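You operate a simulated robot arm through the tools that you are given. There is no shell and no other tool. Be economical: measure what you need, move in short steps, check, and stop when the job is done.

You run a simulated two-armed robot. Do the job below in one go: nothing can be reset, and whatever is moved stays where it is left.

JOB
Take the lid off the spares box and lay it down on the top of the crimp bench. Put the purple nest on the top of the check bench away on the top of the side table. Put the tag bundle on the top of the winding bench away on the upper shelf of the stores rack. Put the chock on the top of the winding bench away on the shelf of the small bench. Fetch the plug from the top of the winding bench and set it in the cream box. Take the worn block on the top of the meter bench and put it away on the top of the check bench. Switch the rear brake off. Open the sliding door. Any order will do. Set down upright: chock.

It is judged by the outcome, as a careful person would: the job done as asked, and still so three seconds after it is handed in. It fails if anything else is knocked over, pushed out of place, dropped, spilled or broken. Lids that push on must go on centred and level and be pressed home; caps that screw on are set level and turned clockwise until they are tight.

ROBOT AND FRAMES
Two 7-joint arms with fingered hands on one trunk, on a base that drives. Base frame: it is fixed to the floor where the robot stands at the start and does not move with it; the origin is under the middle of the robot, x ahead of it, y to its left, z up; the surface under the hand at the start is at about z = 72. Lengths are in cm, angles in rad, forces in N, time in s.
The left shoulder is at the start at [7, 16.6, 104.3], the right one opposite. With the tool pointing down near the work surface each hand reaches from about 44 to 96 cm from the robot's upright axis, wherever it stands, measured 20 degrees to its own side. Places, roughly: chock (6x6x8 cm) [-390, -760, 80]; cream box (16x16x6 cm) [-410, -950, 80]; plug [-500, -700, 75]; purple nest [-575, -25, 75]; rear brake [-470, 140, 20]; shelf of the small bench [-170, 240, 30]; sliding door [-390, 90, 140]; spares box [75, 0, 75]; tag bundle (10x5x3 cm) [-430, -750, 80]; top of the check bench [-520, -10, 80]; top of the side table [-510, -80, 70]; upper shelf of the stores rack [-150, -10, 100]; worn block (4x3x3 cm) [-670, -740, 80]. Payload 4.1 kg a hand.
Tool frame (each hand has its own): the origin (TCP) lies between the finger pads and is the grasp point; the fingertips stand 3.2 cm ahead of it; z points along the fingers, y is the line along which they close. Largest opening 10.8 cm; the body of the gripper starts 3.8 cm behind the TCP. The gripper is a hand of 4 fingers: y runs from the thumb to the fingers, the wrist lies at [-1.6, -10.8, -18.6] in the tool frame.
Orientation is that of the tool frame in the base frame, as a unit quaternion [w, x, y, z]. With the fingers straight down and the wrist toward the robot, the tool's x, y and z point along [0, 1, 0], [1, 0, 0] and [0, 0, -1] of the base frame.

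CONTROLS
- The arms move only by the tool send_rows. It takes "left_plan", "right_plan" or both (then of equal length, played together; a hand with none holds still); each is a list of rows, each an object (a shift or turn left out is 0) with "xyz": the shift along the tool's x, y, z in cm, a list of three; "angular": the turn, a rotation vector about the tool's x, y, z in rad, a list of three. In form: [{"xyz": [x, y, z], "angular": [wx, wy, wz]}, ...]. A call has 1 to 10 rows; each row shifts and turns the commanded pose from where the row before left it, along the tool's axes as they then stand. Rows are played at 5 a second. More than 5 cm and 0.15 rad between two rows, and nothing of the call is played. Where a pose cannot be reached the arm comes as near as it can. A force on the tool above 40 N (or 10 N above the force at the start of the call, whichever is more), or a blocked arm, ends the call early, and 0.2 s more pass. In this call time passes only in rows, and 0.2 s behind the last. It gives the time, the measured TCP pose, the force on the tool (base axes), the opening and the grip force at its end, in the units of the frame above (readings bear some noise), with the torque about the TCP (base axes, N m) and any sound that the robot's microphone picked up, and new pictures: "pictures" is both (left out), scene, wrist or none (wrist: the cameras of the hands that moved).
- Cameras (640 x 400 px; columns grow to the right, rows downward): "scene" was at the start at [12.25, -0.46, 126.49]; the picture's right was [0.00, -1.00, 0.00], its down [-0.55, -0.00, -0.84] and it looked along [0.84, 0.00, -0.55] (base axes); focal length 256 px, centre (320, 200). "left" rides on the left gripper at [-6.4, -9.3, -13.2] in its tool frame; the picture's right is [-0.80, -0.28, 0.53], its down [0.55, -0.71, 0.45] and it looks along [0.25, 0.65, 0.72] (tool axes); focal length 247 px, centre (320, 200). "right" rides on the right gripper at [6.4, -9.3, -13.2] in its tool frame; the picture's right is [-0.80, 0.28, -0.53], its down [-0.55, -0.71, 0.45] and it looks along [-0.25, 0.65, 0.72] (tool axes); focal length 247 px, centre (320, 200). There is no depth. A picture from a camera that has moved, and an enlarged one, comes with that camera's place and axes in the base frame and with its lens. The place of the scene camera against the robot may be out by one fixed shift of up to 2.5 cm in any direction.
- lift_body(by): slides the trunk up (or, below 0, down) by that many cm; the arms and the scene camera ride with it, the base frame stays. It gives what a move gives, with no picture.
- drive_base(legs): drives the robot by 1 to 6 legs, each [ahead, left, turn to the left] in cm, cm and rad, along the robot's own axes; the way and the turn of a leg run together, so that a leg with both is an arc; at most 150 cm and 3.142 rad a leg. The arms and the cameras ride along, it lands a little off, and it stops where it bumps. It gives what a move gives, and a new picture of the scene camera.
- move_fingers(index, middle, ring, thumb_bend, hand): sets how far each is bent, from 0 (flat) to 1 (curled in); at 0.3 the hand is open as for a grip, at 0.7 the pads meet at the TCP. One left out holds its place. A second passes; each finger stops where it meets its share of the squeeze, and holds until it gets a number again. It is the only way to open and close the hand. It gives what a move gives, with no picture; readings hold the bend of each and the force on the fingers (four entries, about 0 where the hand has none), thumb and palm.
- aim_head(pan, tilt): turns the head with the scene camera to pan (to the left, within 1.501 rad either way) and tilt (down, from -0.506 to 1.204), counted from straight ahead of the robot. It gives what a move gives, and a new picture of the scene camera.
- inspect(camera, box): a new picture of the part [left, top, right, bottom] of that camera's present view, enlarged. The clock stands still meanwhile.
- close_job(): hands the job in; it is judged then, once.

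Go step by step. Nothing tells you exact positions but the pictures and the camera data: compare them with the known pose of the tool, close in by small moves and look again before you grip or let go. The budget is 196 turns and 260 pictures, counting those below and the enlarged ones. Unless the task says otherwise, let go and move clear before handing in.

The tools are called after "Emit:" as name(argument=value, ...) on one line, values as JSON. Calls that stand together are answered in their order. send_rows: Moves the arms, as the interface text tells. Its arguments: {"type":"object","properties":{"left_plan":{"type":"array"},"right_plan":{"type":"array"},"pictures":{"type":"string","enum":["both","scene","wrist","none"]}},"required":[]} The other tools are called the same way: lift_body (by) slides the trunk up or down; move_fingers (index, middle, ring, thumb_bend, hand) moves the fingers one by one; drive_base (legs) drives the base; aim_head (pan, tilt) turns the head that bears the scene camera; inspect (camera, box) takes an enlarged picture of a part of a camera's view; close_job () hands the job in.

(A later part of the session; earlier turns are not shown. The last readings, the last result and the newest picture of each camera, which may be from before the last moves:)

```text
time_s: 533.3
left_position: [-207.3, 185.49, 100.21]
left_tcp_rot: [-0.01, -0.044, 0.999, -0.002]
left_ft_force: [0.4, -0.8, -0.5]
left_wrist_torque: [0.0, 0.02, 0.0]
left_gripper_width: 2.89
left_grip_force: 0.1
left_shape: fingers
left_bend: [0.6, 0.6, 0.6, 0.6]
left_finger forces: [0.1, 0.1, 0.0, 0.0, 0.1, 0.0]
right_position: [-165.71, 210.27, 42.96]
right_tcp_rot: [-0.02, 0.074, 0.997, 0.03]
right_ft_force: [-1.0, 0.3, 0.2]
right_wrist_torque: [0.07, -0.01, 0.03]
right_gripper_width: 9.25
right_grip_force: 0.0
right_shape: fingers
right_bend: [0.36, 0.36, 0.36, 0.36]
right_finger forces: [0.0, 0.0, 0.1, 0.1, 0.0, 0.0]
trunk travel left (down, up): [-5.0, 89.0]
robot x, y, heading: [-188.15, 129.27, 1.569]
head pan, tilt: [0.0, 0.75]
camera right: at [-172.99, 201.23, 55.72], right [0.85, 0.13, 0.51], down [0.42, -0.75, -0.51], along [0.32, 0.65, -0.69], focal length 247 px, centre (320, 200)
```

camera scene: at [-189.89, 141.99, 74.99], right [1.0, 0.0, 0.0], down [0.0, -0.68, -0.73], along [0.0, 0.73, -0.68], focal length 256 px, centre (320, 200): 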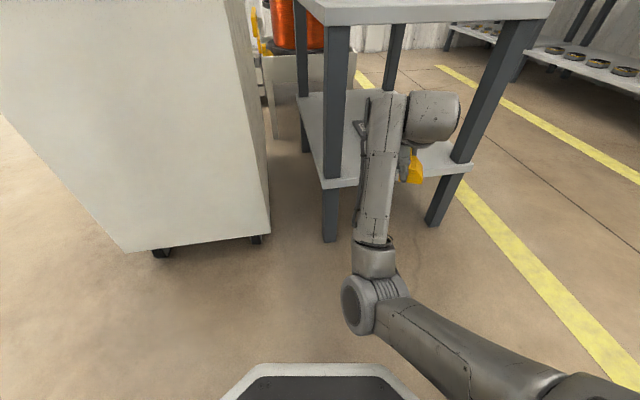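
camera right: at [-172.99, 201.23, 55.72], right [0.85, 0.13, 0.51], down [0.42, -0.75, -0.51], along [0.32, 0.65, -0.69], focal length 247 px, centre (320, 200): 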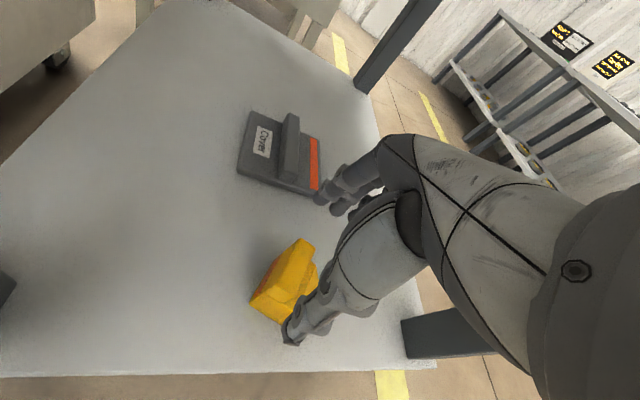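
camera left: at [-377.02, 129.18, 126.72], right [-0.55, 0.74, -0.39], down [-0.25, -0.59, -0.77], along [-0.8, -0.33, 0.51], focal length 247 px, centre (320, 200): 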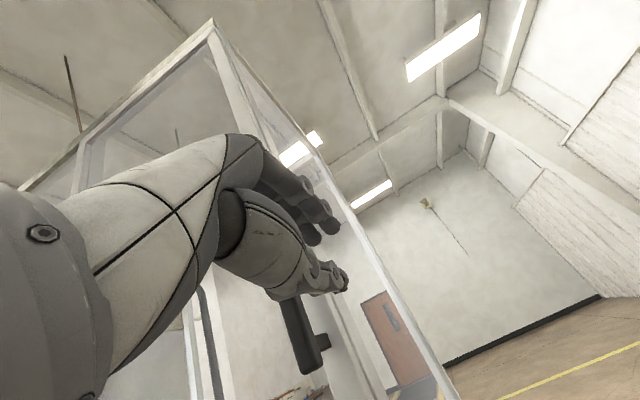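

The chock stands upright on the shelf. I curl the fingers (raising the tips) and back out.

Emit:
send_rows(right_plan=[{"xyz": [0, 0, -1.2]}], pictures="none")

Emit:
move_fingers(hand="right", index=0.75, middle=0.75, ring=0.75, thumb_bend=0.7)

Emit:
drive_base(legs=[[-40, 0, 0]])

Emit:
inspect(camera="scene", box=[270, 0, 470, 160])

```text
time_s: 533.7
left_position: [-207.29, 185.39, 100.06]
left_tcp_rot: [-0.01, -0.044, 0.999, -0.001]
left_ft_force: [-0.3, -0.9, 0.3]
left_wrist_torque: [0.0, 0.01, -0.02]
left_gripper_width: 2.91
left_grip_force: 0.0
left_shape: fingers
left_bend: [0.6, 0.6, 0.6, 0.6]
left_finger forces: [0.0, 0.0, 0.0, 0.0, 0.1, 0.0]
right_position: [-165.74, 210.29, 44.07]
right_tcp_rot: [-0.02, 0.073, 0.997, 0.03]
right_ft_force: [-0.1, 0.0, 0.1]
right_wrist_torque: [0.03, 0.03, 0.01]
right_gripper_width: 9.27
right_grip_force: 0.1
right_shape: fingers
right_bend: [0.36, 0.36, 0.36, 0.36]
right_finger forces: [0.0, 0.1, 0.0, 0.0, 0.1, 0.0]
trunk travel left (down, up): [-5.0, 89.0]
robot x, y, heading: [-188.45, 129.27, 1.572]
head pan, tilt: [0.0, 0.75]
```

```text
time_s: 534.7
left_position: [-207.33, 185.38, 100.19]
left_tcp_rot: [-0.009, -0.043, 0.999, -0.002]
left_ft_force: [-0.5, 0.3, 0.6]
left_wrist_torque: [-0.02, -0.03, 0.03]
left_gripper_width: 2.93
left_grip_force: 0.0
left_shape: fingers
left_bend: [0.6, 0.6, 0.6, 0.6]
left_finger forces: [0.1, 0.0, 0.1, 0.1, 0.0, 0.1]
right_position: [-165.71, 210.18, 43.92]
right_tcp_rot: [-0.02, 0.073, 0.997, 0.029]
right_ft_force: [-0.4, 0.8, 0.5]
right_wrist_torque: [0.0, -0.03, -0.01]
right_gripper_width: 0.0
right_grip_force: 0.0
right_shape: fingers
right_bend: [0.74, 0.75, 0.75, 0.68]
right_finger forces: [0.1, 0.1, 0.1, 0.0, 0.1, 0.1]
trunk travel left (down, up): [-5.0, 89.0]
robot x, y, heading: [-188.26, 129.12, 1.572]
head pan, tilt: [0.0, 0.75]
```

```text
time_s: 537.4
left_position: [-209.15, 148.7, 100.22]
left_tcp_rot: [-0.01, -0.06, 0.998, -0.002]
left_ft_force: [0.6, 0.1, -0.5]
left_wrist_torque: [-0.03, 0.01, 0.03]
left_gripper_width: 2.9
left_grip_force: 0.1
left_shape: fingers
left_bend: [0.6, 0.6, 0.6, 0.6]
left_finger forces: [0.1, 0.0, 0.1, 0.0, 0.0, 0.1]
right_position: [-168.47, 175.03, 44.08]
right_tcp_rot: [-0.021, 0.056, 0.998, 0.03]
right_ft_force: [-0.3, -0.1, -0.2]
right_wrist_torque: [-0.01, 0.0, -0.02]
right_gripper_width: 0.0
right_grip_force: 0.0
right_shape: fingers
right_bend: [0.74, 0.75, 0.75, 0.68]
right_finger forces: [0.0, 0.0, 0.0, 0.0, 0.1, 0.0]
trunk travel left (down, up): [-5.0, 89.0]
robot x, y, heading: [-187.91, 93.24, 1.608]
head pan, tilt: [0.0, 0.75]
stopped in leg 1: the robot was blocked; the commanded pose is now the measured one
camera scene: at [-190.27, 105.97, 75.0], right [1.0, 0.03, 0.0], down [0.02, -0.68, -0.73], along [-0.02, 0.73, -0.68], focal length 256 px, centre (320, 200)
```

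scene: 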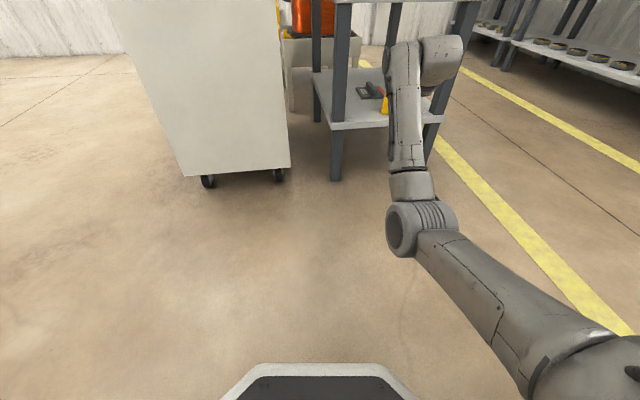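

```text
2.50 times, centred on (370, 80) of scene
camera zoom: at [-190.27, 105.97, 75.0], right [1.0, 0.03, 0.0], down [0.02, -0.68, -0.73], along [-0.02, 0.73, -0.68], focal length 639 px, centre (195, 500)
```

zoom: 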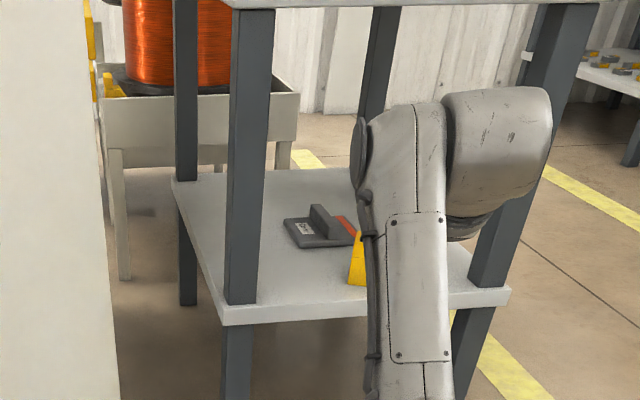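

The chock is set. Raise the trunk and start the known route back to the winding bench for the tag bundle.

Emit:
lift_body(by=40)

Emit:
lift_body(by=28)

Emit:
drive_base(legs=[[4, 0, -0.037], [0, 115, 0], [0, 0, 1.571], [0, -150, 0], [0, -10, 0]])

```text
time_s: 541.2
left_position: [-209.16, 148.7, 140.2]
left_tcp_rot: [-0.01, -0.061, 0.998, -0.002]
left_ft_force: [0.4, -0.6, 0.0]
left_wrist_torque: [-0.04, 0.02, 0.03]
left_gripper_width: 2.89
left_grip_force: 0.1
left_shape: fingers
left_bend: [0.6, 0.6, 0.6, 0.6]
left_finger forces: [0.1, 0.1, 0.0, 0.0, 0.0, 0.0]
right_position: [-168.51, 175.05, 83.94]
right_tcp_rot: [-0.021, 0.056, 0.998, 0.03]
right_ft_force: [-0.1, 0.9, -0.2]
right_wrist_torque: [0.01, 0.0, 0.04]
right_gripper_width: 0.0
right_grip_force: 0.0
right_shape: fingers
right_bend: [0.74, 0.75, 0.75, 0.68]
right_finger forces: [0.0, 0.1, 0.0, 0.1, 0.0, 0.0]
trunk travel left (down, up): [-45.0, 49.0]
robot x, y, heading: [-187.99, 92.94, 1.601]
head pan, tilt: [0.0, 0.75]
```

```text
time_s: 544.1
left_position: [-209.11, 148.71, 168.15]
left_tcp_rot: [-0.009, -0.062, 0.998, -0.002]
left_ft_force: [-0.2, -0.9, -0.2]
left_wrist_torque: [0.01, -0.02, -0.02]
left_gripper_width: 2.92
left_grip_force: 0.1
left_shape: fingers
left_bend: [0.6, 0.6, 0.6, 0.6]
left_finger forces: [0.1, 0.1, 0.1, 0.1, 0.1, 0.0]
right_position: [-168.37, 175.06, 111.99]
right_tcp_rot: [-0.021, 0.056, 0.998, 0.03]
right_ft_force: [-0.6, 0.2, -0.2]
right_wrist_torque: [-0.01, 0.02, -0.01]
right_gripper_width: 0.01
right_grip_force: 0.1
right_shape: fingers
right_bend: [0.74, 0.75, 0.75, 0.68]
right_finger forces: [0.0, 0.0, 0.0, 0.0, 0.1, 0.0]
trunk travel left (down, up): [-73.0, 21.0]
robot x, y, heading: [-188.19, 92.93, 1.603]
head pan, tilt: [0.0, 0.75]
```

```text
time_s: 562.0
left_position: [-360.73, 236.44, 168.11]
left_tcp_rot: [0.005, 0.74, -0.672, 0.007]
left_ft_force: [0.0, -0.2, -0.8]
left_wrist_torque: [0.01, 0.01, 0.03]
left_gripper_width: 2.92
left_grip_force: 0.1
left_shape: fingers
left_bend: [0.6, 0.6, 0.6, 0.6]
left_finger forces: [0.0, 0.0, 0.0, 0.0, 0.0, 0.0]
right_position: [-385.9, 277.92, 112.09]
right_tcp_rot: [-0.035, -0.656, 0.754, 0.007]
right_ft_force: [-0.2, -0.2, 0.7]
right_wrist_torque: [0.01, 0.03, 0.01]
right_gripper_width: 0.0
right_grip_force: 0.1
right_shape: fingers
right_bend: [0.74, 0.75, 0.75, 0.68]
right_finger forces: [0.0, 0.1, 0.1, 0.0, 0.0, 0.0]
trunk travel left (down, up): [-73.0, 21.0]
robot x, y, heading: [-304.25, 256.21, -3.133]
head pan, tilt: [0.0, 0.75]
camera scene: at [-319.59, 255.43, 143.0], right [-0.01, 1.0, 0.0], down [0.68, 0.01, -0.73], along [-0.73, -0.01, -0.68], focal length 256 px, centre (320, 200)
```

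scene: 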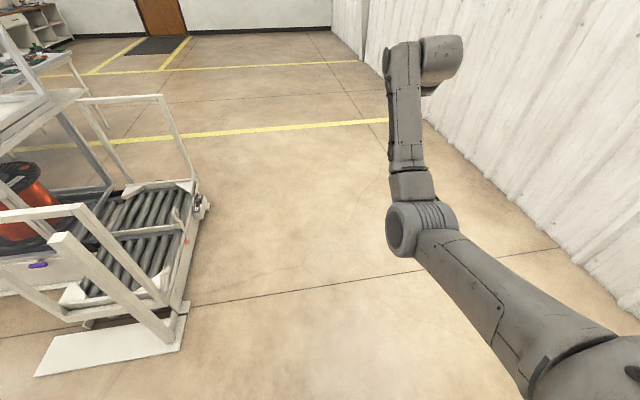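

On course. Continue west and then south past the check bench.

Emit:
drive_base(legs=[[145, 0, 0], [145, 0, 0], [68, 0, 0], [0, 0, 1.567], [150, 0, 0], [150, 0, 0]])

```text
time_s: 597.1
left_position: [-629.72, -104.38, 168.34]
left_tcp_rot: [-0.001, 0.999, 0.052, 0.009]
left_ft_force: [-1.2, -0.1, -0.1]
left_wrist_torque: [0.0, 0.0, -0.02]
left_gripper_width: 2.93
left_grip_force: 0.1
left_shape: fingers
left_bend: [0.6, 0.6, 0.6, 0.6]
left_finger forces: [0.0, 0.1, 0.0, 0.1, 0.0, 0.0]
right_position: [-670.86, -130.0, 112.2]
right_tcp_rot: [0.03, 0.997, -0.063, 0.02]
right_ft_force: [-0.1, -0.8, 0.3]
right_wrist_torque: [-0.01, 0.05, 0.01]
right_gripper_width: 0.0
right_grip_force: 0.0
right_shape: fingers
right_bend: [0.75, 0.75, 0.75, 0.68]
right_finger forces: [0.0, 0.1, 0.0, 0.1, 0.0, 0.0]
trunk travel left (down, up): [-73.0, 21.0]
robot x, y, heading: [-649.91, -48.21, -1.552]
head pan, tilt: [0.0, 0.75]
camera scene: at [-651.37, -62.27, 143.0], right [-1.0, -0.02, 0.0], down [-0.01, 0.68, -0.73], along [0.01, -0.73, -0.68], focal length 256 px, centre (320, 200)
```

scene: 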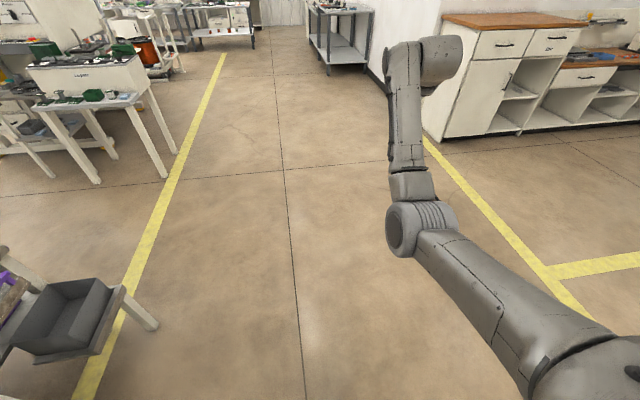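

Continue down to the winding area.

Emit:
drive_base(legs=[[120, 0, 0], [92, 0, 0], [20, 97, -0.019], [145, 0, 0], [145, 0, 0], [145, 0, 0]])

```text
time_s: 632.8
left_position: [-507.14, -767.67, 168.18]
left_tcp_rot: [-0.001, 0.998, 0.064, 0.009]
left_ft_force: [-1.1, -0.3, 1.2]
left_wrist_torque: [0.01, 0.01, 0.03]
left_gripper_width: 2.88
left_grip_force: 0.1
left_shape: fingers
left_bend: [0.6, 0.6, 0.6, 0.6]
left_finger forces: [0.1, 0.0, 0.1, 0.0, 0.0, 0.0]
right_position: [-547.78, -794.37, 112.08]
right_tcp_rot: [0.03, 0.998, -0.053, 0.021]
right_ft_force: [-0.2, 0.2, 0.3]
right_wrist_torque: [0.03, 0.01, 0.0]
right_gripper_width: 0.0
right_grip_force: 0.1
right_shape: fingers
right_bend: [0.75, 0.75, 0.75, 0.68]
right_finger forces: [0.0, 0.0, 0.0, 0.1, 0.0, 0.0]
trunk travel left (down, up): [-73.0, 21.0]
robot x, y, heading: [-528.32, -712.67, -1.529]
head pan, tilt: [0.0, 0.75]
camera scene: at [-529.68, -726.09, 143.0], right [-1.0, -0.04, 0.0], down [-0.03, 0.68, -0.73], along [0.03, -0.73, -0.68], focal length 256 px, centre (320, 200)
```

scene: 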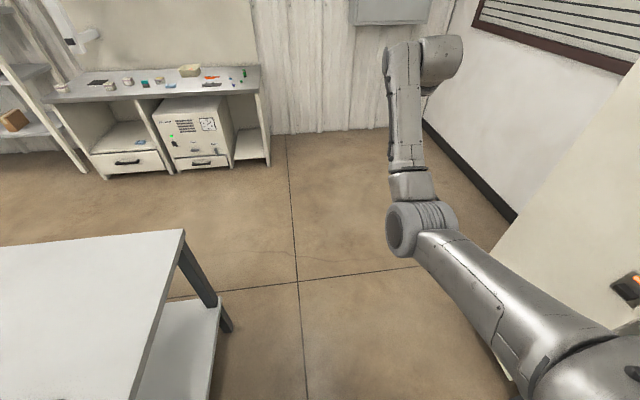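

Round the bench corner, turn to face +y and strafe in front of the tag bundle.

Emit:
drive_base(legs=[[60, -12, 0], [60, -8, -0.04], [0, 0, 1.571], [0, 0, 1.571], [0, -98, 0]])

Emit:
move_fingers(hand="right", index=0.4, middle=0.4, ring=0.4, thumb_bend=0.4)

Emit:
inspect(camera="right", box=[0, 0, 640, 400])

```text
time_s: 651.6
left_position: [-462.78, -778.34, 168.17]
left_tcp_rot: [-0.009, -0.023, 1.0, -0.002]
left_ft_force: [0.4, -0.3, -0.1]
left_wrist_torque: [0.0, 0.01, 0.0]
left_gripper_width: 2.9
left_grip_force: 0.1
left_shape: fingers
left_bend: [0.6, 0.6, 0.6, 0.6]
left_finger forces: [0.0, 0.1, 0.0, 0.1, 0.0, 0.1]
right_position: [-420.08, -755.33, 112.11]
right_tcp_rot: [-0.019, 0.093, 0.995, 0.03]
right_ft_force: [-0.2, 0.2, -0.4]
right_wrist_torque: [0.0, 0.02, -0.02]
right_gripper_width: 0.0
right_grip_force: 0.0
right_shape: fingers
right_bend: [0.75, 0.75, 0.75, 0.68]
right_finger forces: [0.0, 0.0, 0.0, 0.0, 0.1, 0.1]
trunk travel left (down, up): [-73.0, 21.0]
robot x, y, heading: [-446.4, -835.28, 1.529]
head pan, tilt: [0.0, 0.75]
camera scene: at [-447.09, -822.58, 143.0], right [1.0, -0.04, 0.0], down [-0.03, -0.68, -0.73], along [0.03, 0.73, -0.68], focal length 256 px, centre (320, 200)
```

scene: 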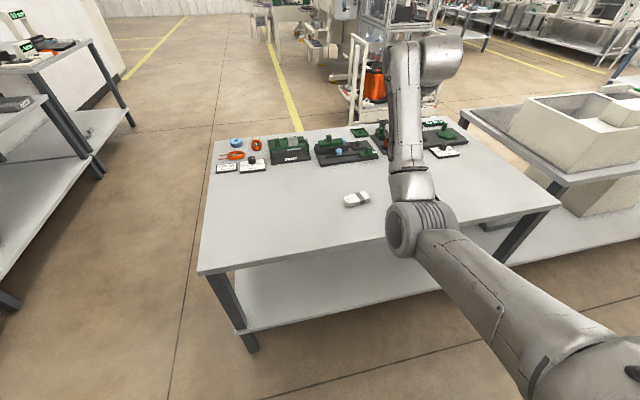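

```text
time_s: 652.6
left_position: [-462.7, -778.42, 168.15]
left_tcp_rot: [-0.009, -0.023, 1.0, -0.002]
left_ft_force: [0.4, 0.3, -0.5]
left_wrist_torque: [0.0, 0.02, 0.0]
left_gripper_width: 2.91
left_grip_force: 0.1
left_shape: fingers
left_bend: [0.6, 0.6, 0.6, 0.6]
left_finger forces: [0.0, 0.0, 0.1, 0.0, 0.0, 0.0]
right_position: [-420.03, -755.38, 112.09]
right_tcp_rot: [-0.02, 0.094, 0.995, 0.031]
right_ft_force: [0.3, -0.3, -0.4]
right_wrist_torque: [-0.02, -0.01, 0.03]
right_gripper_width: 8.18
right_grip_force: 0.0
right_shape: fingers
right_bend: [0.4, 0.4, 0.4, 0.4]
right_finger forces: [0.1, 0.1, 0.0, 0.0, 0.0, 0.0]
trunk travel left (down, up): [-73.0, 21.0]
robot x, y, heading: [-445.75, -835.28, 1.527]
head pan, tilt: [0.0, 0.75]
```

```text
1.00 times, centred on (320, 200) of right (not enlarged: the box is as wide or as high as the picture)
camera zoom: at [-427.68, -764.06, 124.97], right [0.85, 0.09, 0.51], down [0.39, -0.77, -0.51], along [0.34, 0.64, -0.69], focal length 247 px, centre (320, 200)
```

zoom: 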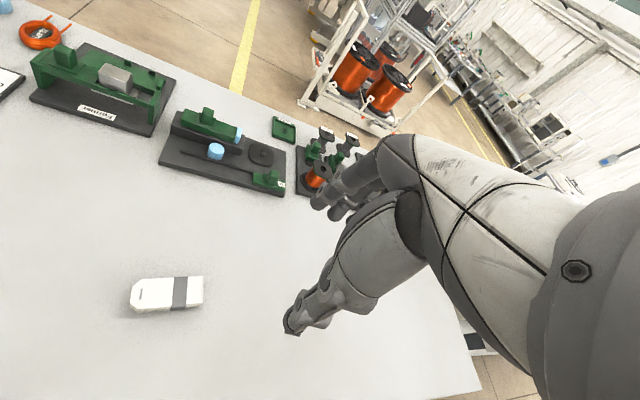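

Tag bundle at (-428.8, -753), turned ~21°. Move above it, yaw the hand to match, and lower.

Emit:
send_rows(right_plan=[{"xyz": [4.5, 0.3, 1]}, {"xyz": [4.5, 0.3, 1]}, {"xyz": [0, 0, 4], "angular": [0, 0, -0.14]}, {"xyz": [0, 0, 4], "angular": [0, 0, -0.14]}, {"xyz": [0, 0, 4], "angular": [0, 0, -0.14]}, {"xyz": [0, 0, 4], "angular": [0, 0, -0.14]}, {"xyz": [0, 0, 3]}], pictures="wrist")

```text
time_s: 654.2
left_position: [-462.59, -778.28, 168.13]
left_tcp_rot: [-0.01, -0.022, 1.0, -0.001]
left_ft_force: [-0.3, 0.4, -0.6]
left_wrist_torque: [0.02, 0.0, 0.0]
left_gripper_width: 2.9
left_grip_force: 0.0
left_shape: fingers
left_bend: [0.6, 0.6, 0.6, 0.6]
left_finger forces: [0.0, 0.0, 0.0, 0.0, 0.0, 0.1]
right_position: [-429.49, -751.55, 91.42]
right_tcp_rot: [-0.01, -0.185, 0.982, 0.035]
right_ft_force: [0.0, -0.1, 1.2]
right_wrist_torque: [-0.03, -0.01, -0.04]
right_gripper_width: 8.24
right_grip_force: 0.1
right_shape: fingers
right_bend: [0.4, 0.4, 0.4, 0.4]
right_finger forces: [0.0, 0.0, 0.0, 0.0, 0.1, 0.0]
trunk travel left (down, up): [-73.0, 21.0]
robot x, y, heading: [-445.63, -835.43, 1.532]
head pan, tilt: [0.0, 0.75]
camera right: at [-431.74, -763.38, 104.05], right [0.66, 0.52, 0.55], down [0.75, -0.43, -0.5], along [-0.03, 0.74, -0.67], focal length 247 px, centre (320, 200)
```

right: 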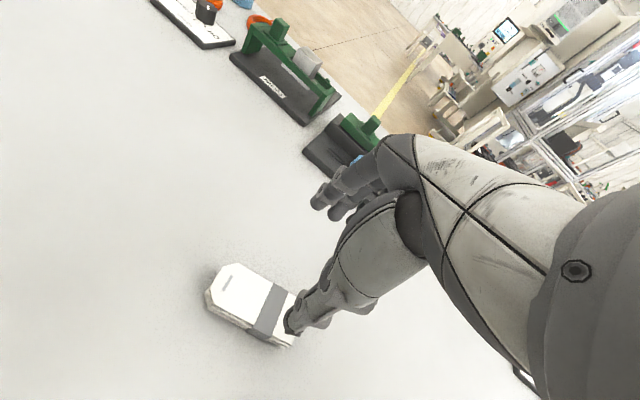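

Aligned. Shift 2.3 cm toward me, descend to the bench and close.

Emit:
send_rows(right_plan=[{"xyz": [0.8, -2.1, 2]}, {"xyz": [0, 0, 3]}, {"xyz": [0, 0, 2]}, {"xyz": [0, 0, 1]}, {"xyz": [0, 0, 0.7]}, {"xyz": [0, 0, 0.6]}], pictures="none")

Emit:
move_fingers(hand="right", index=0.72, middle=0.72, ring=0.72, thumb_bend=0.72)

Emit:
send_rows(right_plan=[{"xyz": [0, 0, -1.5]}, {"xyz": [0, 0, -3]}, {"xyz": [0, 0, -4]}], pictures="wrist")

```text
time_s: 655.6
left_position: [-462.55, -778.4, 168.18]
left_tcp_rot: [-0.01, -0.023, 1.0, -0.001]
left_ft_force: [0.1, 0.4, 0.0]
left_wrist_torque: [0.04, 0.01, -0.01]
left_gripper_width: 2.92
left_grip_force: 0.1
left_shape: fingers
left_bend: [0.6, 0.6, 0.6, 0.6]
left_finger forces: [0.0, 0.0, 0.0, 0.0, 0.0, 0.1]
right_position: [-429.87, -753.26, 82.08]
right_tcp_rot: [-0.011, -0.184, 0.982, 0.035]
right_ft_force: [-0.7, 0.9, -0.1]
right_wrist_torque: [0.01, 0.0, 0.0]
right_gripper_width: 8.21
right_grip_force: 0.0
right_shape: fingers
right_bend: [0.4, 0.4, 0.4, 0.4]
right_finger forces: [0.1, 0.0, 0.1, 0.0, 0.1, 0.1]
trunk travel left (down, up): [-73.0, 21.0]
robot x, y, heading: [-445.92, -835.28, 1.524]
head pan, tilt: [0.0, 0.75]
```

```text
time_s: 656.6
left_position: [-462.69, -778.35, 168.15]
left_tcp_rot: [-0.01, -0.023, 1.0, -0.001]
left_ft_force: [-0.3, 0.2, 0.6]
left_wrist_torque: [0.0, -0.01, -0.05]
left_gripper_width: 2.94
left_grip_force: 0.0
left_shape: fingers
left_bend: [0.6, 0.6, 0.6, 0.6]
left_finger forces: [0.1, 0.0, 0.0, 0.0, 0.0, 0.0]
right_position: [-429.72, -753.35, 82.07]
right_tcp_rot: [-0.01, -0.183, 0.982, 0.035]
right_ft_force: [-1.0, -1.0, 1.3]
right_wrist_torque: [-0.02, -0.02, 0.03]
right_gripper_width: 4.39
right_grip_force: 20.9
right_shape: fingers
right_bend: [0.67, 0.63, 0.64, 0.52]
right_finger forces: [7.6, 6.7, 7.1, 0.1, 20.7, 0.0]
trunk travel left (down, up): [-73.0, 21.0]
robot x, y, heading: [-446.24, -835.58, 1.53]
head pan, tilt: [0.0, 0.75]
```

```text
time_s: 657.4
left_position: [-462.59, -778.44, 168.27]
left_tcp_rot: [-0.009, -0.022, 1.0, 0.0]
left_ft_force: [-0.3, -0.9, 0.0]
left_wrist_torque: [0.01, 0.03, 0.0]
left_gripper_width: 2.9
left_grip_force: 0.0
left_shape: fingers
left_bend: [0.6, 0.6, 0.6, 0.6]
left_finger forces: [0.0, 0.0, 0.0, 0.0, 0.1, 0.0]
right_position: [-429.45, -753.84, 90.7]
right_tcp_rot: [-0.011, -0.184, 0.982, 0.034]
right_ft_force: [0.0, -1.2, 0.3]
right_wrist_torque: [0.0, 0.02, 0.03]
right_gripper_width: 4.4
right_grip_force: 20.5
right_shape: fingers
right_bend: [0.67, 0.63, 0.64, 0.52]
right_finger forces: [7.1, 6.8, 7.1, 0.0, 20.9, 0.0]
trunk travel left (down, up): [-73.0, 21.0]
robot x, y, heading: [-445.93, -835.38, 1.523]
head pan, tilt: [0.0, 0.75]
camera right: at [-431.73, -765.67, 103.27], right [0.66, 0.52, 0.54], down [0.75, -0.43, -0.5], along [-0.03, 0.74, -0.67], focal length 247 px, centre (320, 200)
```

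right: 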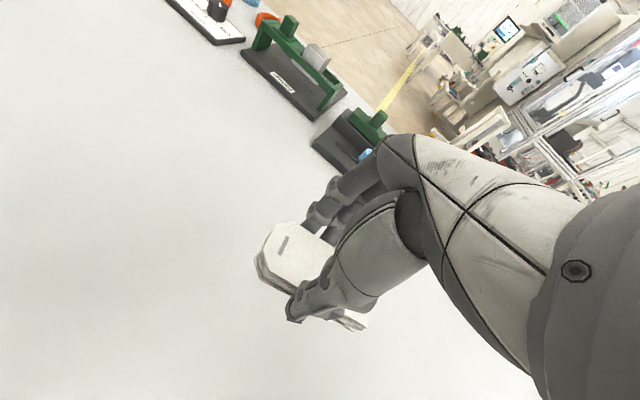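

The tag bundle is held firmly. Raise, pull in, and start back up.

Emit:
send_rows(right_plan=[{"xyz": [0, 0, -4]}, {"xyz": [0, 0, -4]}, {"xyz": [0, 0, -4]}, {"xyz": [0, 0, -4], "angular": [0, 0, 0.1]}, {"xyz": [0, -3, -4], "angular": [0, 0, 0.1]}, {"xyz": [0, -4, -2], "angular": [0, 0, 0.1]}, {"xyz": [0, -4, 0], "angular": [0, 0, 0.1]}], pictures="none")

Emit:
drive_base(legs=[[0, 0, 0.044], [0, 102, 0], [145, 0, 0], [145, 0, 0], [145, 0, 0], [145, 0, 0]])

```text
time_s: 659.0
left_position: [-462.64, -778.51, 168.26]
left_tcp_rot: [-0.01, -0.022, 1.0, 0.0]
left_ft_force: [0.6, 0.3, 0.5]
left_wrist_torque: [0.01, 0.01, 0.02]
left_gripper_width: 2.9
left_grip_force: 0.0
left_shape: fingers
left_bend: [0.6, 0.6, 0.6, 0.6]
left_finger forces: [0.0, 0.1, 0.0, 0.0, 0.0, 0.0]
right_position: [-427.1, -766.01, 111.92]
right_tcp_rot: [-0.017, 0.016, 0.999, 0.032]
right_ft_force: [0.6, 0.1, -1.8]
right_wrist_torque: [0.0, 0.05, 0.02]
right_gripper_width: 4.4
right_grip_force: 20.6
right_shape: fingers
right_bend: [0.67, 0.63, 0.64, 0.52]
right_finger forces: [7.2, 6.7, 6.9, 0.0, 20.8, 0.0]
trunk travel left (down, up): [-73.0, 21.0]
robot x, y, heading: [-445.92, -835.1, 1.528]
head pan, tilt: [0.0, 0.75]
```

```text
time_s: 691.8
left_position: [-575.69, -199.5, 168.24]
left_tcp_rot: [-0.009, -0.062, 0.998, -0.002]
left_ft_force: [-0.2, -0.8, 0.1]
left_wrist_torque: [-0.03, -0.01, 0.01]
left_gripper_width: 2.93
left_grip_force: 0.1
left_shape: fingers
left_bend: [0.6, 0.6, 0.6, 0.6]
left_finger forces: [0.1, 0.0, 0.0, 0.0, 0.1, 0.0]
right_position: [-541.05, -184.26, 111.91]
right_tcp_rot: [-0.018, -0.024, 0.999, 0.032]
right_ft_force: [0.3, 0.0, -0.4]
right_wrist_torque: [-0.01, 0.06, 0.01]
right_gripper_width: 4.39
right_grip_force: 21.0
right_shape: fingers
right_bend: [0.67, 0.63, 0.64, 0.52]
right_finger forces: [7.0, 6.7, 6.9, 0.0, 20.7, 0.0]
trunk travel left (down, up): [-73.0, 21.0]
robot x, y, heading: [-554.73, -254.73, 1.606]
head pan, tilt: [0.0, 0.75]
camera scene: at [-556.75, -242.26, 143.0], right [1.0, 0.03, 0.0], down [0.02, -0.68, -0.73], along [-0.02, 0.73, -0.68], focal length 256 px, centre (320, 200)
```

scene: 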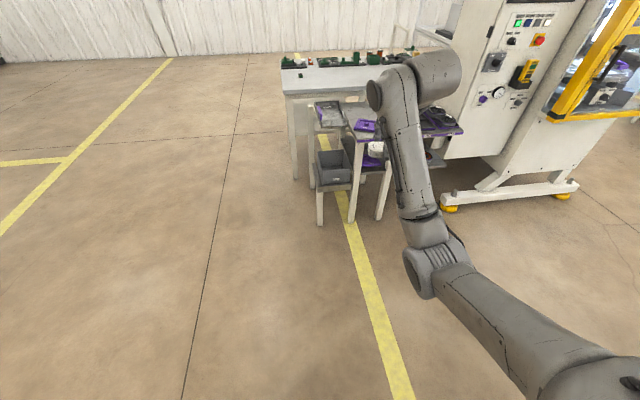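

Going well. Continue to the north-west corner and turn to face −x.

Emit:
drive_base(legs=[[0, 95, -0.035], [145, 0, 0], [145, 0, 0], [145, 0, 0], [77, 0, 0], [0, 0, 1.571]])

```text
time_s: 724.8
left_position: [-711.76, 239.58, 168.29]
left_tcp_rot: [0.006, 0.731, -0.682, 0.008]
left_ft_force: [-0.4, -0.4, -0.5]
left_wrist_torque: [-0.01, 0.02, -0.02]
left_gripper_width: 2.91
left_grip_force: 0.1
left_shape: fingers
left_bend: [0.6, 0.6, 0.6, 0.6]
left_finger forces: [0.0, 0.0, 0.1, 0.0, 0.0, 0.0]
right_position: [-725.26, 274.89, 111.92]
right_tcp_rot: [-0.034, -0.705, 0.708, 0.01]
right_ft_force: [-0.1, -0.1, -0.5]
right_wrist_torque: [0.01, 0.02, -0.01]
right_gripper_width: 4.35
right_grip_force: 19.7
right_shape: fingers
right_bend: [0.67, 0.63, 0.64, 0.52]
right_finger forces: [6.7, 6.4, 6.8, 0.0, 19.9, 0.0]
trunk travel left (down, up): [-73.0, 21.0]
robot x, y, heading: [-655.18, 258.17, 3.119]
head pan, tilt: [0.0, 0.75]
camera scene: at [-670.34, 257.49, 143.0], right [0.02, 1.0, 0.0], down [0.68, -0.01, -0.73], along [-0.73, 0.01, -0.68], focal length 256 px, centre (320, 200)
```

scene: 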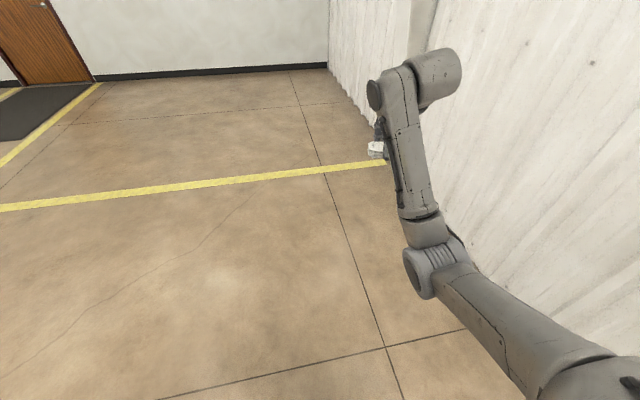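

Back up along y≈258, then strafe down to y≈107.

Emit:
drive_base(legs=[[0, 0, 0.022], [-145, 0, 0], [-145, 0, 0], [-62, 0, 0], [0, 150, 0]])

```text
time_s: 749.4
left_position: [-362.1, 79.3, 168.17]
left_tcp_rot: [0.006, 0.732, -0.681, 0.007]
left_ft_force: [0.8, 0.4, 0.0]
left_wrist_torque: [-0.01, 0.02, -0.01]
left_gripper_width: 2.92
left_grip_force: 0.0
left_shape: fingers
left_bend: [0.6, 0.6, 0.6, 0.6]
left_finger forces: [0.0, 0.0, 0.0, 0.0, 0.1, 0.1]
right_position: [-375.49, 114.46, 111.9]
right_tcp_rot: [-0.035, -0.706, 0.708, 0.011]
right_ft_force: [-0.1, 0.0, -1.7]
right_wrist_torque: [0.01, 0.01, 0.04]
right_gripper_width: 4.38
right_grip_force: 20.0
right_shape: fingers
right_bend: [0.67, 0.63, 0.64, 0.52]
right_finger forces: [6.7, 6.4, 6.7, 0.1, 19.9, 0.0]
trunk travel left (down, up): [-73.0, 21.0]
robot x, y, heading: [-305.47, 97.71, 3.127]
head pan, tilt: [0.0, 0.75]
camera scene: at [-320.55, 97.23, 143.0], right [0.02, 1.0, 0.0], down [0.68, -0.01, -0.73], along [-0.73, 0.01, -0.68], focal length 256 px, centre (320, 200)
```

scene: 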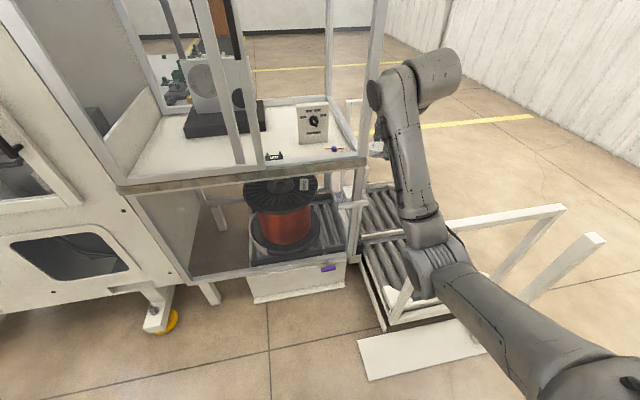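

The door remains open. Shift clear of the rack, back along to the aisle, then strafe in front of the rack's east side.

Emit:
drive_base(legs=[[0, -20, 0.014], [-145, 0, 0], [-142, 0, 0], [0, 120, 0]])

Emit:
aim_head(pan=0.0, tilt=0.4)

```text
time_s: 769.9
left_position: [-80.95, -22.16, 168.23]
left_tcp_rot: [0.006, 0.737, -0.675, 0.007]
left_ft_force: [0.1, -0.4, -0.6]
left_wrist_torque: [-0.04, 0.01, 0.0]
left_gripper_width: 2.93
left_grip_force: 0.1
left_shape: fingers
left_bend: [0.6, 0.6, 0.6, 0.6]
left_finger forces: [0.0, 0.0, 0.0, 0.1, 0.0, 0.0]
right_position: [-95.05, 12.79, 111.93]
right_tcp_rot: [0.035, 0.711, -0.702, -0.01]
right_ft_force: [0.7, -0.8, -0.7]
right_wrist_torque: [0.0, 0.0, 0.0]
right_gripper_width: 4.37
right_grip_force: 19.6
right_shape: fingers
right_bend: [0.67, 0.63, 0.64, 0.52]
right_finger forces: [6.6, 6.3, 6.6, 0.0, 19.8, 0.1]
trunk travel left (down, up): [-73.0, 21.0]
robot x, y, heading: [-24.79, -3.6, 3.142]
head pan, tilt: [0.0, 0.75]
camera scene: at [-39.73, -3.54, 143.0], right [0.0, 1.0, 0.0], down [0.68, 0.0, -0.73], along [-0.73, 0.0, -0.68], focal length 256 px, centre (320, 200)
```

scene: 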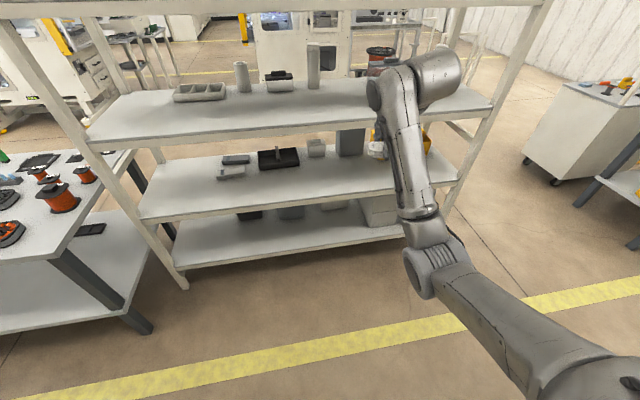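

```text
time_s: 770.8
left_position: [-80.93, -22.33, 168.23]
left_tcp_rot: [0.006, 0.737, -0.675, 0.008]
left_ft_force: [-0.1, -0.7, 1.0]
left_wrist_torque: [0.03, -0.01, -0.01]
left_gripper_width: 2.89
left_grip_force: 0.1
left_shape: fingers
left_bend: [0.6, 0.6, 0.6, 0.6]
left_finger forces: [0.0, 0.0, 0.1, 0.1, 0.1, 0.0]
right_position: [-94.83, 12.75, 111.91]
right_tcp_rot: [0.035, 0.712, -0.701, -0.011]
right_ft_force: [-0.6, -0.4, 0.3]
right_wrist_torque: [-0.04, 0.03, 0.0]
right_gripper_width: 4.33
right_grip_force: 19.5
right_shape: fingers
right_bend: [0.67, 0.63, 0.64, 0.52]
right_finger forces: [6.7, 6.4, 6.8, 0.0, 19.8, 0.1]
trunk travel left (down, up): [-73.0, 21.0]
robot x, y, heading: [-24.85, -3.1, 3.137]
head pan, tilt: [0.0, 0.4]
camera scene: at [-40.7, -3.58, 146.1], right [0.0, 1.0, 0.0], down [0.39, 0.0, -0.92], along [-0.92, 0.0, -0.39], focal length 256 px, centre (320, 200)
```

scene: 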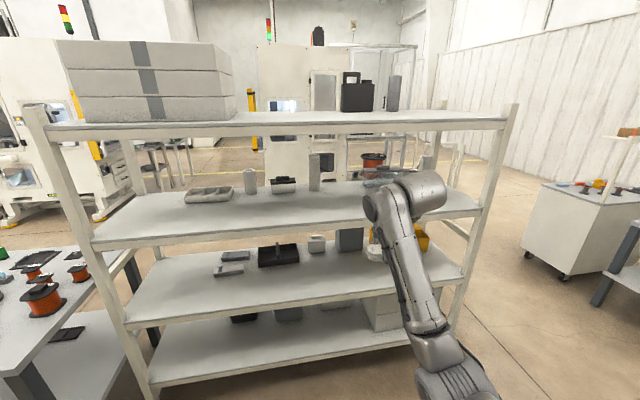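

The upper shelf (z≈100) has a free front strip. Lower the right hand to just above shelf level, pull the left back slightly, and drive in 33 cm.

Emit:
send_rows(right_plan=[{"xyz": [0, 0, 2.5]}, {"xyz": [0, 0, 2.3]}], left_plan=[{"xyz": [-2, -3, 0]}, {"xyz": [-2, -3, 0]}], pictures="none")

Emit:
drive_base(legs=[[26, 0, 0]])

Emit:
inspect(camera="right", box=[0, 0, 640, 400])

```text
time_s: 771.4
left_position: [-75.1, -18.33, 168.36]
left_tcp_rot: [0.002, 0.741, -0.672, 0.002]
left_ft_force: [-0.2, 0.0, -1.0]
left_wrist_torque: [0.0, 0.02, 0.01]
left_gripper_width: 2.94
left_grip_force: 0.1
left_shape: fingers
left_bend: [0.6, 0.6, 0.6, 0.6]
left_finger forces: [0.1, 0.0, 0.0, 0.0, 0.1, 0.0]
right_position: [-95.22, 12.83, 107.22]
right_tcp_rot: [0.036, 0.711, -0.702, -0.01]
right_ft_force: [0.4, -0.4, -1.7]
right_wrist_torque: [0.02, 0.03, -0.01]
right_gripper_width: 4.33
right_grip_force: 19.9
right_shape: fingers
right_bend: [0.67, 0.63, 0.64, 0.52]
right_finger forces: [6.8, 6.5, 6.6, 0.0, 19.9, 0.0]
trunk travel left (down, up): [-73.0, 21.0]
robot x, y, heading: [-24.52, -3.18, 3.142]
head pan, tilt: [0.0, 0.4]
```

```text
time_s: 773.2
left_position: [-100.24, -18.33, 168.28]
left_tcp_rot: [0.004, 0.74, -0.673, 0.0]
left_ft_force: [-0.7, 0.4, -0.1]
left_wrist_torque: [0.0, 0.01, 0.03]
left_gripper_width: 2.91
left_grip_force: 0.1
left_shape: fingers
left_bend: [0.6, 0.6, 0.6, 0.6]
left_finger forces: [0.0, 0.0, 0.0, 0.0, 0.0, 0.0]
right_position: [-120.65, 12.44, 107.1]
right_tcp_rot: [0.036, 0.712, -0.701, -0.011]
right_ft_force: [-0.2, 0.5, -0.5]
right_wrist_torque: [0.01, -0.02, 0.03]
right_gripper_width: 4.35
right_grip_force: 20.0
right_shape: fingers
right_bend: [0.67, 0.63, 0.64, 0.52]
right_finger forces: [6.7, 6.4, 6.7, 0.1, 19.9, 0.0]
trunk travel left (down, up): [-73.0, 21.0]
robot x, y, heading: [-49.91, -3.1, -3.137]
head pan, tilt: [0.0, 0.4]
camera scene: at [-65.84, -3.62, 146.12], right [0.0, 1.0, 0.0], down [0.39, 0.0, -0.92], along [-0.92, 0.0, -0.39], focal length 256 px, centre (320, 200)
```

scene: 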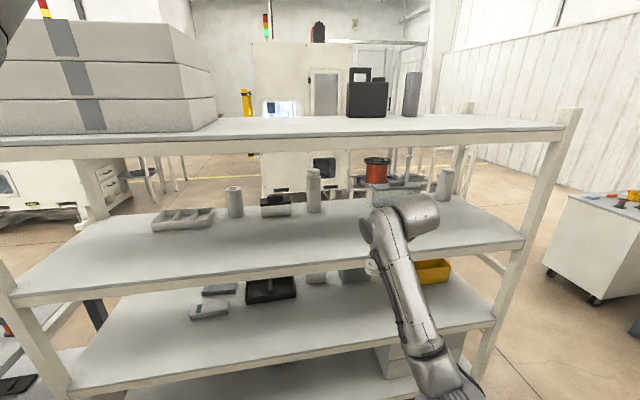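

```text
1.00 times, centred on (320, 200) of right (not enlarged: the box is as wide or as high as the picture)
camera zoom: at [-110.36, 6.55, 119.97], right [-0.26, 0.81, 0.52], down [0.67, 0.54, -0.51], along [-0.7, 0.21, -0.68], focal length 247 px, centre (320, 200)
```

zoom: 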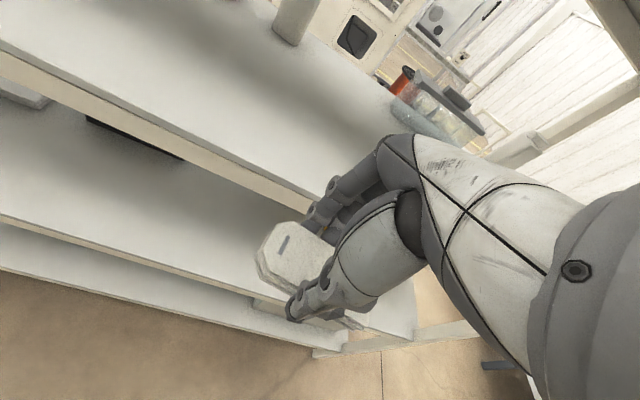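

The shelf's front edge is at x≈−128.5. Lower 1.5 cm and slide the tag bundle in 15 cm.

Emit:
send_rows(right_plan=[{"xyz": [0, 0, 1.5]}, {"xyz": [0, 3, 0]}, {"xyz": [0, 3, 0.2]}, {"xyz": [0, 3, 0.2]}, {"xyz": [0, 3, 0.2]}, {"xyz": [0, 3.2, 0.2]}], pictures="both")

```text
time_s: 774.6
left_position: [-100.43, -18.43, 168.38]
left_tcp_rot: [0.002, 0.74, -0.673, 0.001]
left_ft_force: [-0.1, -1.0, -0.2]
left_wrist_torque: [-0.06, -0.01, -0.01]
left_gripper_width: 2.89
left_grip_force: 0.0
left_shape: fingers
left_bend: [0.6, 0.6, 0.6, 0.6]
left_finger forces: [0.1, 0.0, 0.0, 0.0, 0.0, 0.0]
right_position: [-136.11, 12.17, 105.64]
right_tcp_rot: [0.034, 0.712, -0.701, -0.01]
right_ft_force: [-0.1, 0.5, -0.8]
right_wrist_torque: [0.01, -0.03, 0.02]
right_gripper_width: 4.36
right_grip_force: 20.7
right_shape: fingers
right_bend: [0.67, 0.63, 0.64, 0.52]
right_finger forces: [6.6, 6.4, 6.7, 0.0, 19.9, 0.0]
trunk travel left (down, up): [-73.0, 21.0]
robot x, y, heading: [-49.85, -3.0, -3.139]
head pan, tilt: [0.0, 0.4]
camera scene: at [-66.06, -3.65, 146.09], right [0.0, 1.0, 0.0], down [0.39, 0.0, -0.92], along [-0.92, 0.0, -0.39], focal length 256 px, centre (320, 200)
camera right: at [-126.0, 6.21, 118.47], right [-0.26, 0.81, 0.52], down [0.67, 0.54, -0.51], along [-0.7, 0.21, -0.68], focal length 247 px, centre (320, 200)
```

scene: 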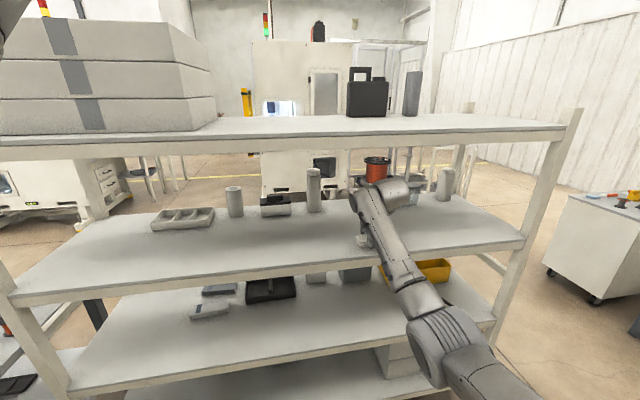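
right: 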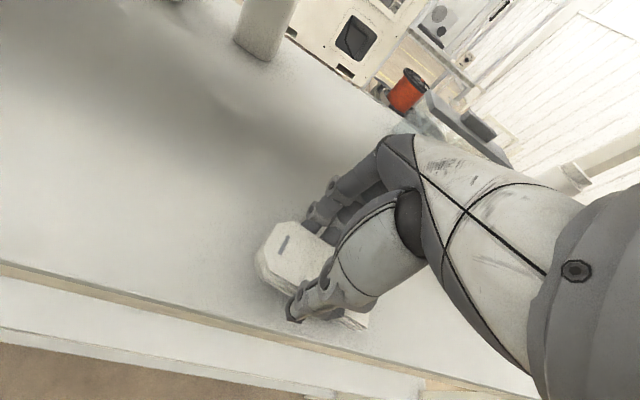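

The bundle is fully over the shelf. Lower gently to contact.

Emit:
send_rows(right_plan=[{"xyz": [0, 0.5, 0.8]}, {"xyz": [0, 0, 0.6]}, {"xyz": [0, 0, 0.6]}, {"xyz": [0, 0, 0.6]}, {"xyz": [0, 0, 0.6]}, {"xyz": [0, 0, 0.6]}], pictures="none")

```text
time_s: 775.9
left_position: [-100.06, -18.64, 168.49]
left_tcp_rot: [0.003, 0.739, -0.673, 0.0]
left_ft_force: [-0.3, 0.5, 0.6]
left_wrist_torque: [-0.02, 0.0, 0.03]
left_gripper_width: 2.92
left_grip_force: 0.1
left_shape: fingers
left_bend: [0.6, 0.6, 0.6, 0.6]
left_finger forces: [0.0, 0.0, 0.0, 0.0, 0.1, 0.0]
right_position: [-136.68, 12.01, 103.8]
right_tcp_rot: [0.042, 0.712, -0.7, -0.019]
right_ft_force: [6.6, -0.7, 18.8]
right_wrist_torque: [0.05, -0.96, -0.11]
right_gripper_width: 4.39
right_grip_force: 22.0
right_shape: fingers
right_bend: [0.67, 0.65, 0.65, 0.51]
right_finger forces: [5.2, 4.9, 5.5, 0.0, 27.9, 0.0]
trunk travel left (down, up): [-73.0, 21.0]
robot x, y, heading: [-49.64, -2.75, -3.142]
head pan, tilt: [0.0, 0.4]
stopped in row 6 (right hand): the force on the tool passed its limit at 44 N (the readings are from after the stop); the commanded pose is now the measured one
```

Contact with the shelf. Ease up slightly, open, lift a little and view.

Emit:
send_rows(right_plan=[{"xyz": [0, 0, -0.4]}], pictures="none")

Emit:
move_fingers(hand="right", index=0.45, middle=0.45, ring=0.45, thumb_bend=0.42)

Emit:
send_rows(right_plan=[{"xyz": [0, 0, -1.5]}, {"xyz": [0, 0, -1.5]}, {"xyz": [0, 0, -0.8]}], pictures="wrist")

```text
time_s: 776.3
left_position: [-100.36, -18.59, 168.42]
left_tcp_rot: [0.004, 0.741, -0.672, -0.001]
left_ft_force: [-0.5, -0.2, 0.2]
left_wrist_torque: [-0.01, 0.01, 0.01]
left_gripper_width: 2.87
left_grip_force: 0.0
left_shape: fingers
left_bend: [0.6, 0.6, 0.6, 0.6]
left_finger forces: [0.0, 0.0, 0.0, 0.0, 0.0, 0.0]
right_position: [-136.68, 12.06, 103.8]
right_tcp_rot: [0.04, 0.713, -0.7, -0.016]
right_ft_force: [3.5, -1.4, 7.8]
right_wrist_torque: [-0.01, -0.34, -0.02]
right_gripper_width: 4.4
right_grip_force: 19.8
right_shape: fingers
right_bend: [0.67, 0.64, 0.65, 0.51]
right_finger forces: [6.3, 5.8, 6.3, 0.1, 20.6, 0.0]
trunk travel left (down, up): [-73.0, 21.0]
robot x, y, heading: [-49.8, -2.94, -3.138]
head pan, tilt: [0.0, 0.4]
```

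```text
time_s: 777.3
left_position: [-100.2, -18.57, 168.48]
left_tcp_rot: [0.002, 0.739, -0.673, 0.0]
left_ft_force: [0.0, -1.3, 0.6]
left_wrist_torque: [0.01, 0.02, -0.01]
left_gripper_width: 2.93
left_grip_force: 0.1
left_shape: fingers
left_bend: [0.6, 0.6, 0.6, 0.6]
left_finger forces: [0.0, 0.0, 0.0, 0.0, 0.0, 0.0]
right_position: [-136.65, 12.06, 103.83]
right_tcp_rot: [0.041, 0.712, -0.701, -0.016]
right_ft_force: [-2.2, -0.9, 6.7]
right_wrist_torque: [-0.1, -0.22, -0.09]
right_gripper_width: 7.05
right_grip_force: 2.7
right_shape: fingers
right_bend: [0.45, 0.45, 0.45, 0.44]
right_finger forces: [0.0, 0.0, 0.1, 0.0, 6.8, 0.0]
trunk travel left (down, up): [-73.0, 21.0]
robot x, y, heading: [-49.66, -3.31, -3.145]
head pan, tilt: [0.0, 0.4]
```

```text
time_s: 778.1
left_position: [-100.45, -18.56, 168.45]
left_tcp_rot: [0.003, 0.74, -0.673, 0.0]
left_ft_force: [-0.3, 0.0, -0.2]
left_wrist_torque: [-0.02, 0.01, -0.02]
left_gripper_width: 2.89
left_grip_force: 0.0
left_shape: fingers
left_bend: [0.6, 0.6, 0.6, 0.6]
left_finger forces: [0.0, 0.0, 0.1, 0.1, 0.1, 0.0]
right_position: [-136.48, 12.07, 107.5]
right_tcp_rot: [0.04, 0.712, -0.701, -0.015]
right_ft_force: [0.3, 0.9, 0.0]
right_wrist_torque: [0.0, 0.0, 0.02]
right_gripper_width: 7.27
right_grip_force: 0.2
right_shape: fingers
right_bend: [0.45, 0.45, 0.45, 0.42]
right_finger forces: [0.1, 0.0, 0.0, 0.0, 0.0, 0.1]
trunk travel left (down, up): [-73.0, 21.0]
robot x, y, heading: [-49.94, -3.2, -3.141]
head pan, tilt: [0.0, 0.4]
camera right: at [-126.11, 6.28, 120.08], right [-0.25, 0.81, 0.53], down [0.66, 0.54, -0.52], along [-0.71, 0.21, -0.67], focal length 247 px, centre (320, 200)
```

right: 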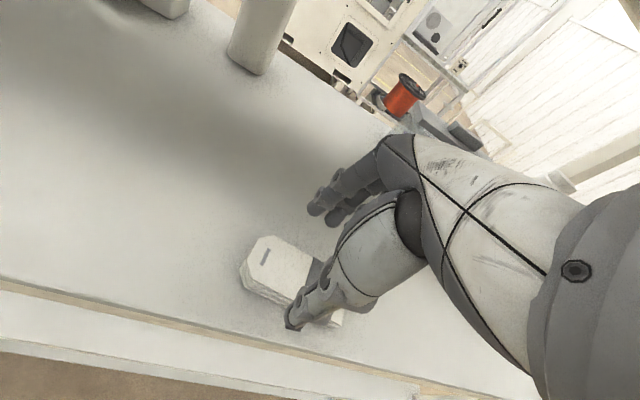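

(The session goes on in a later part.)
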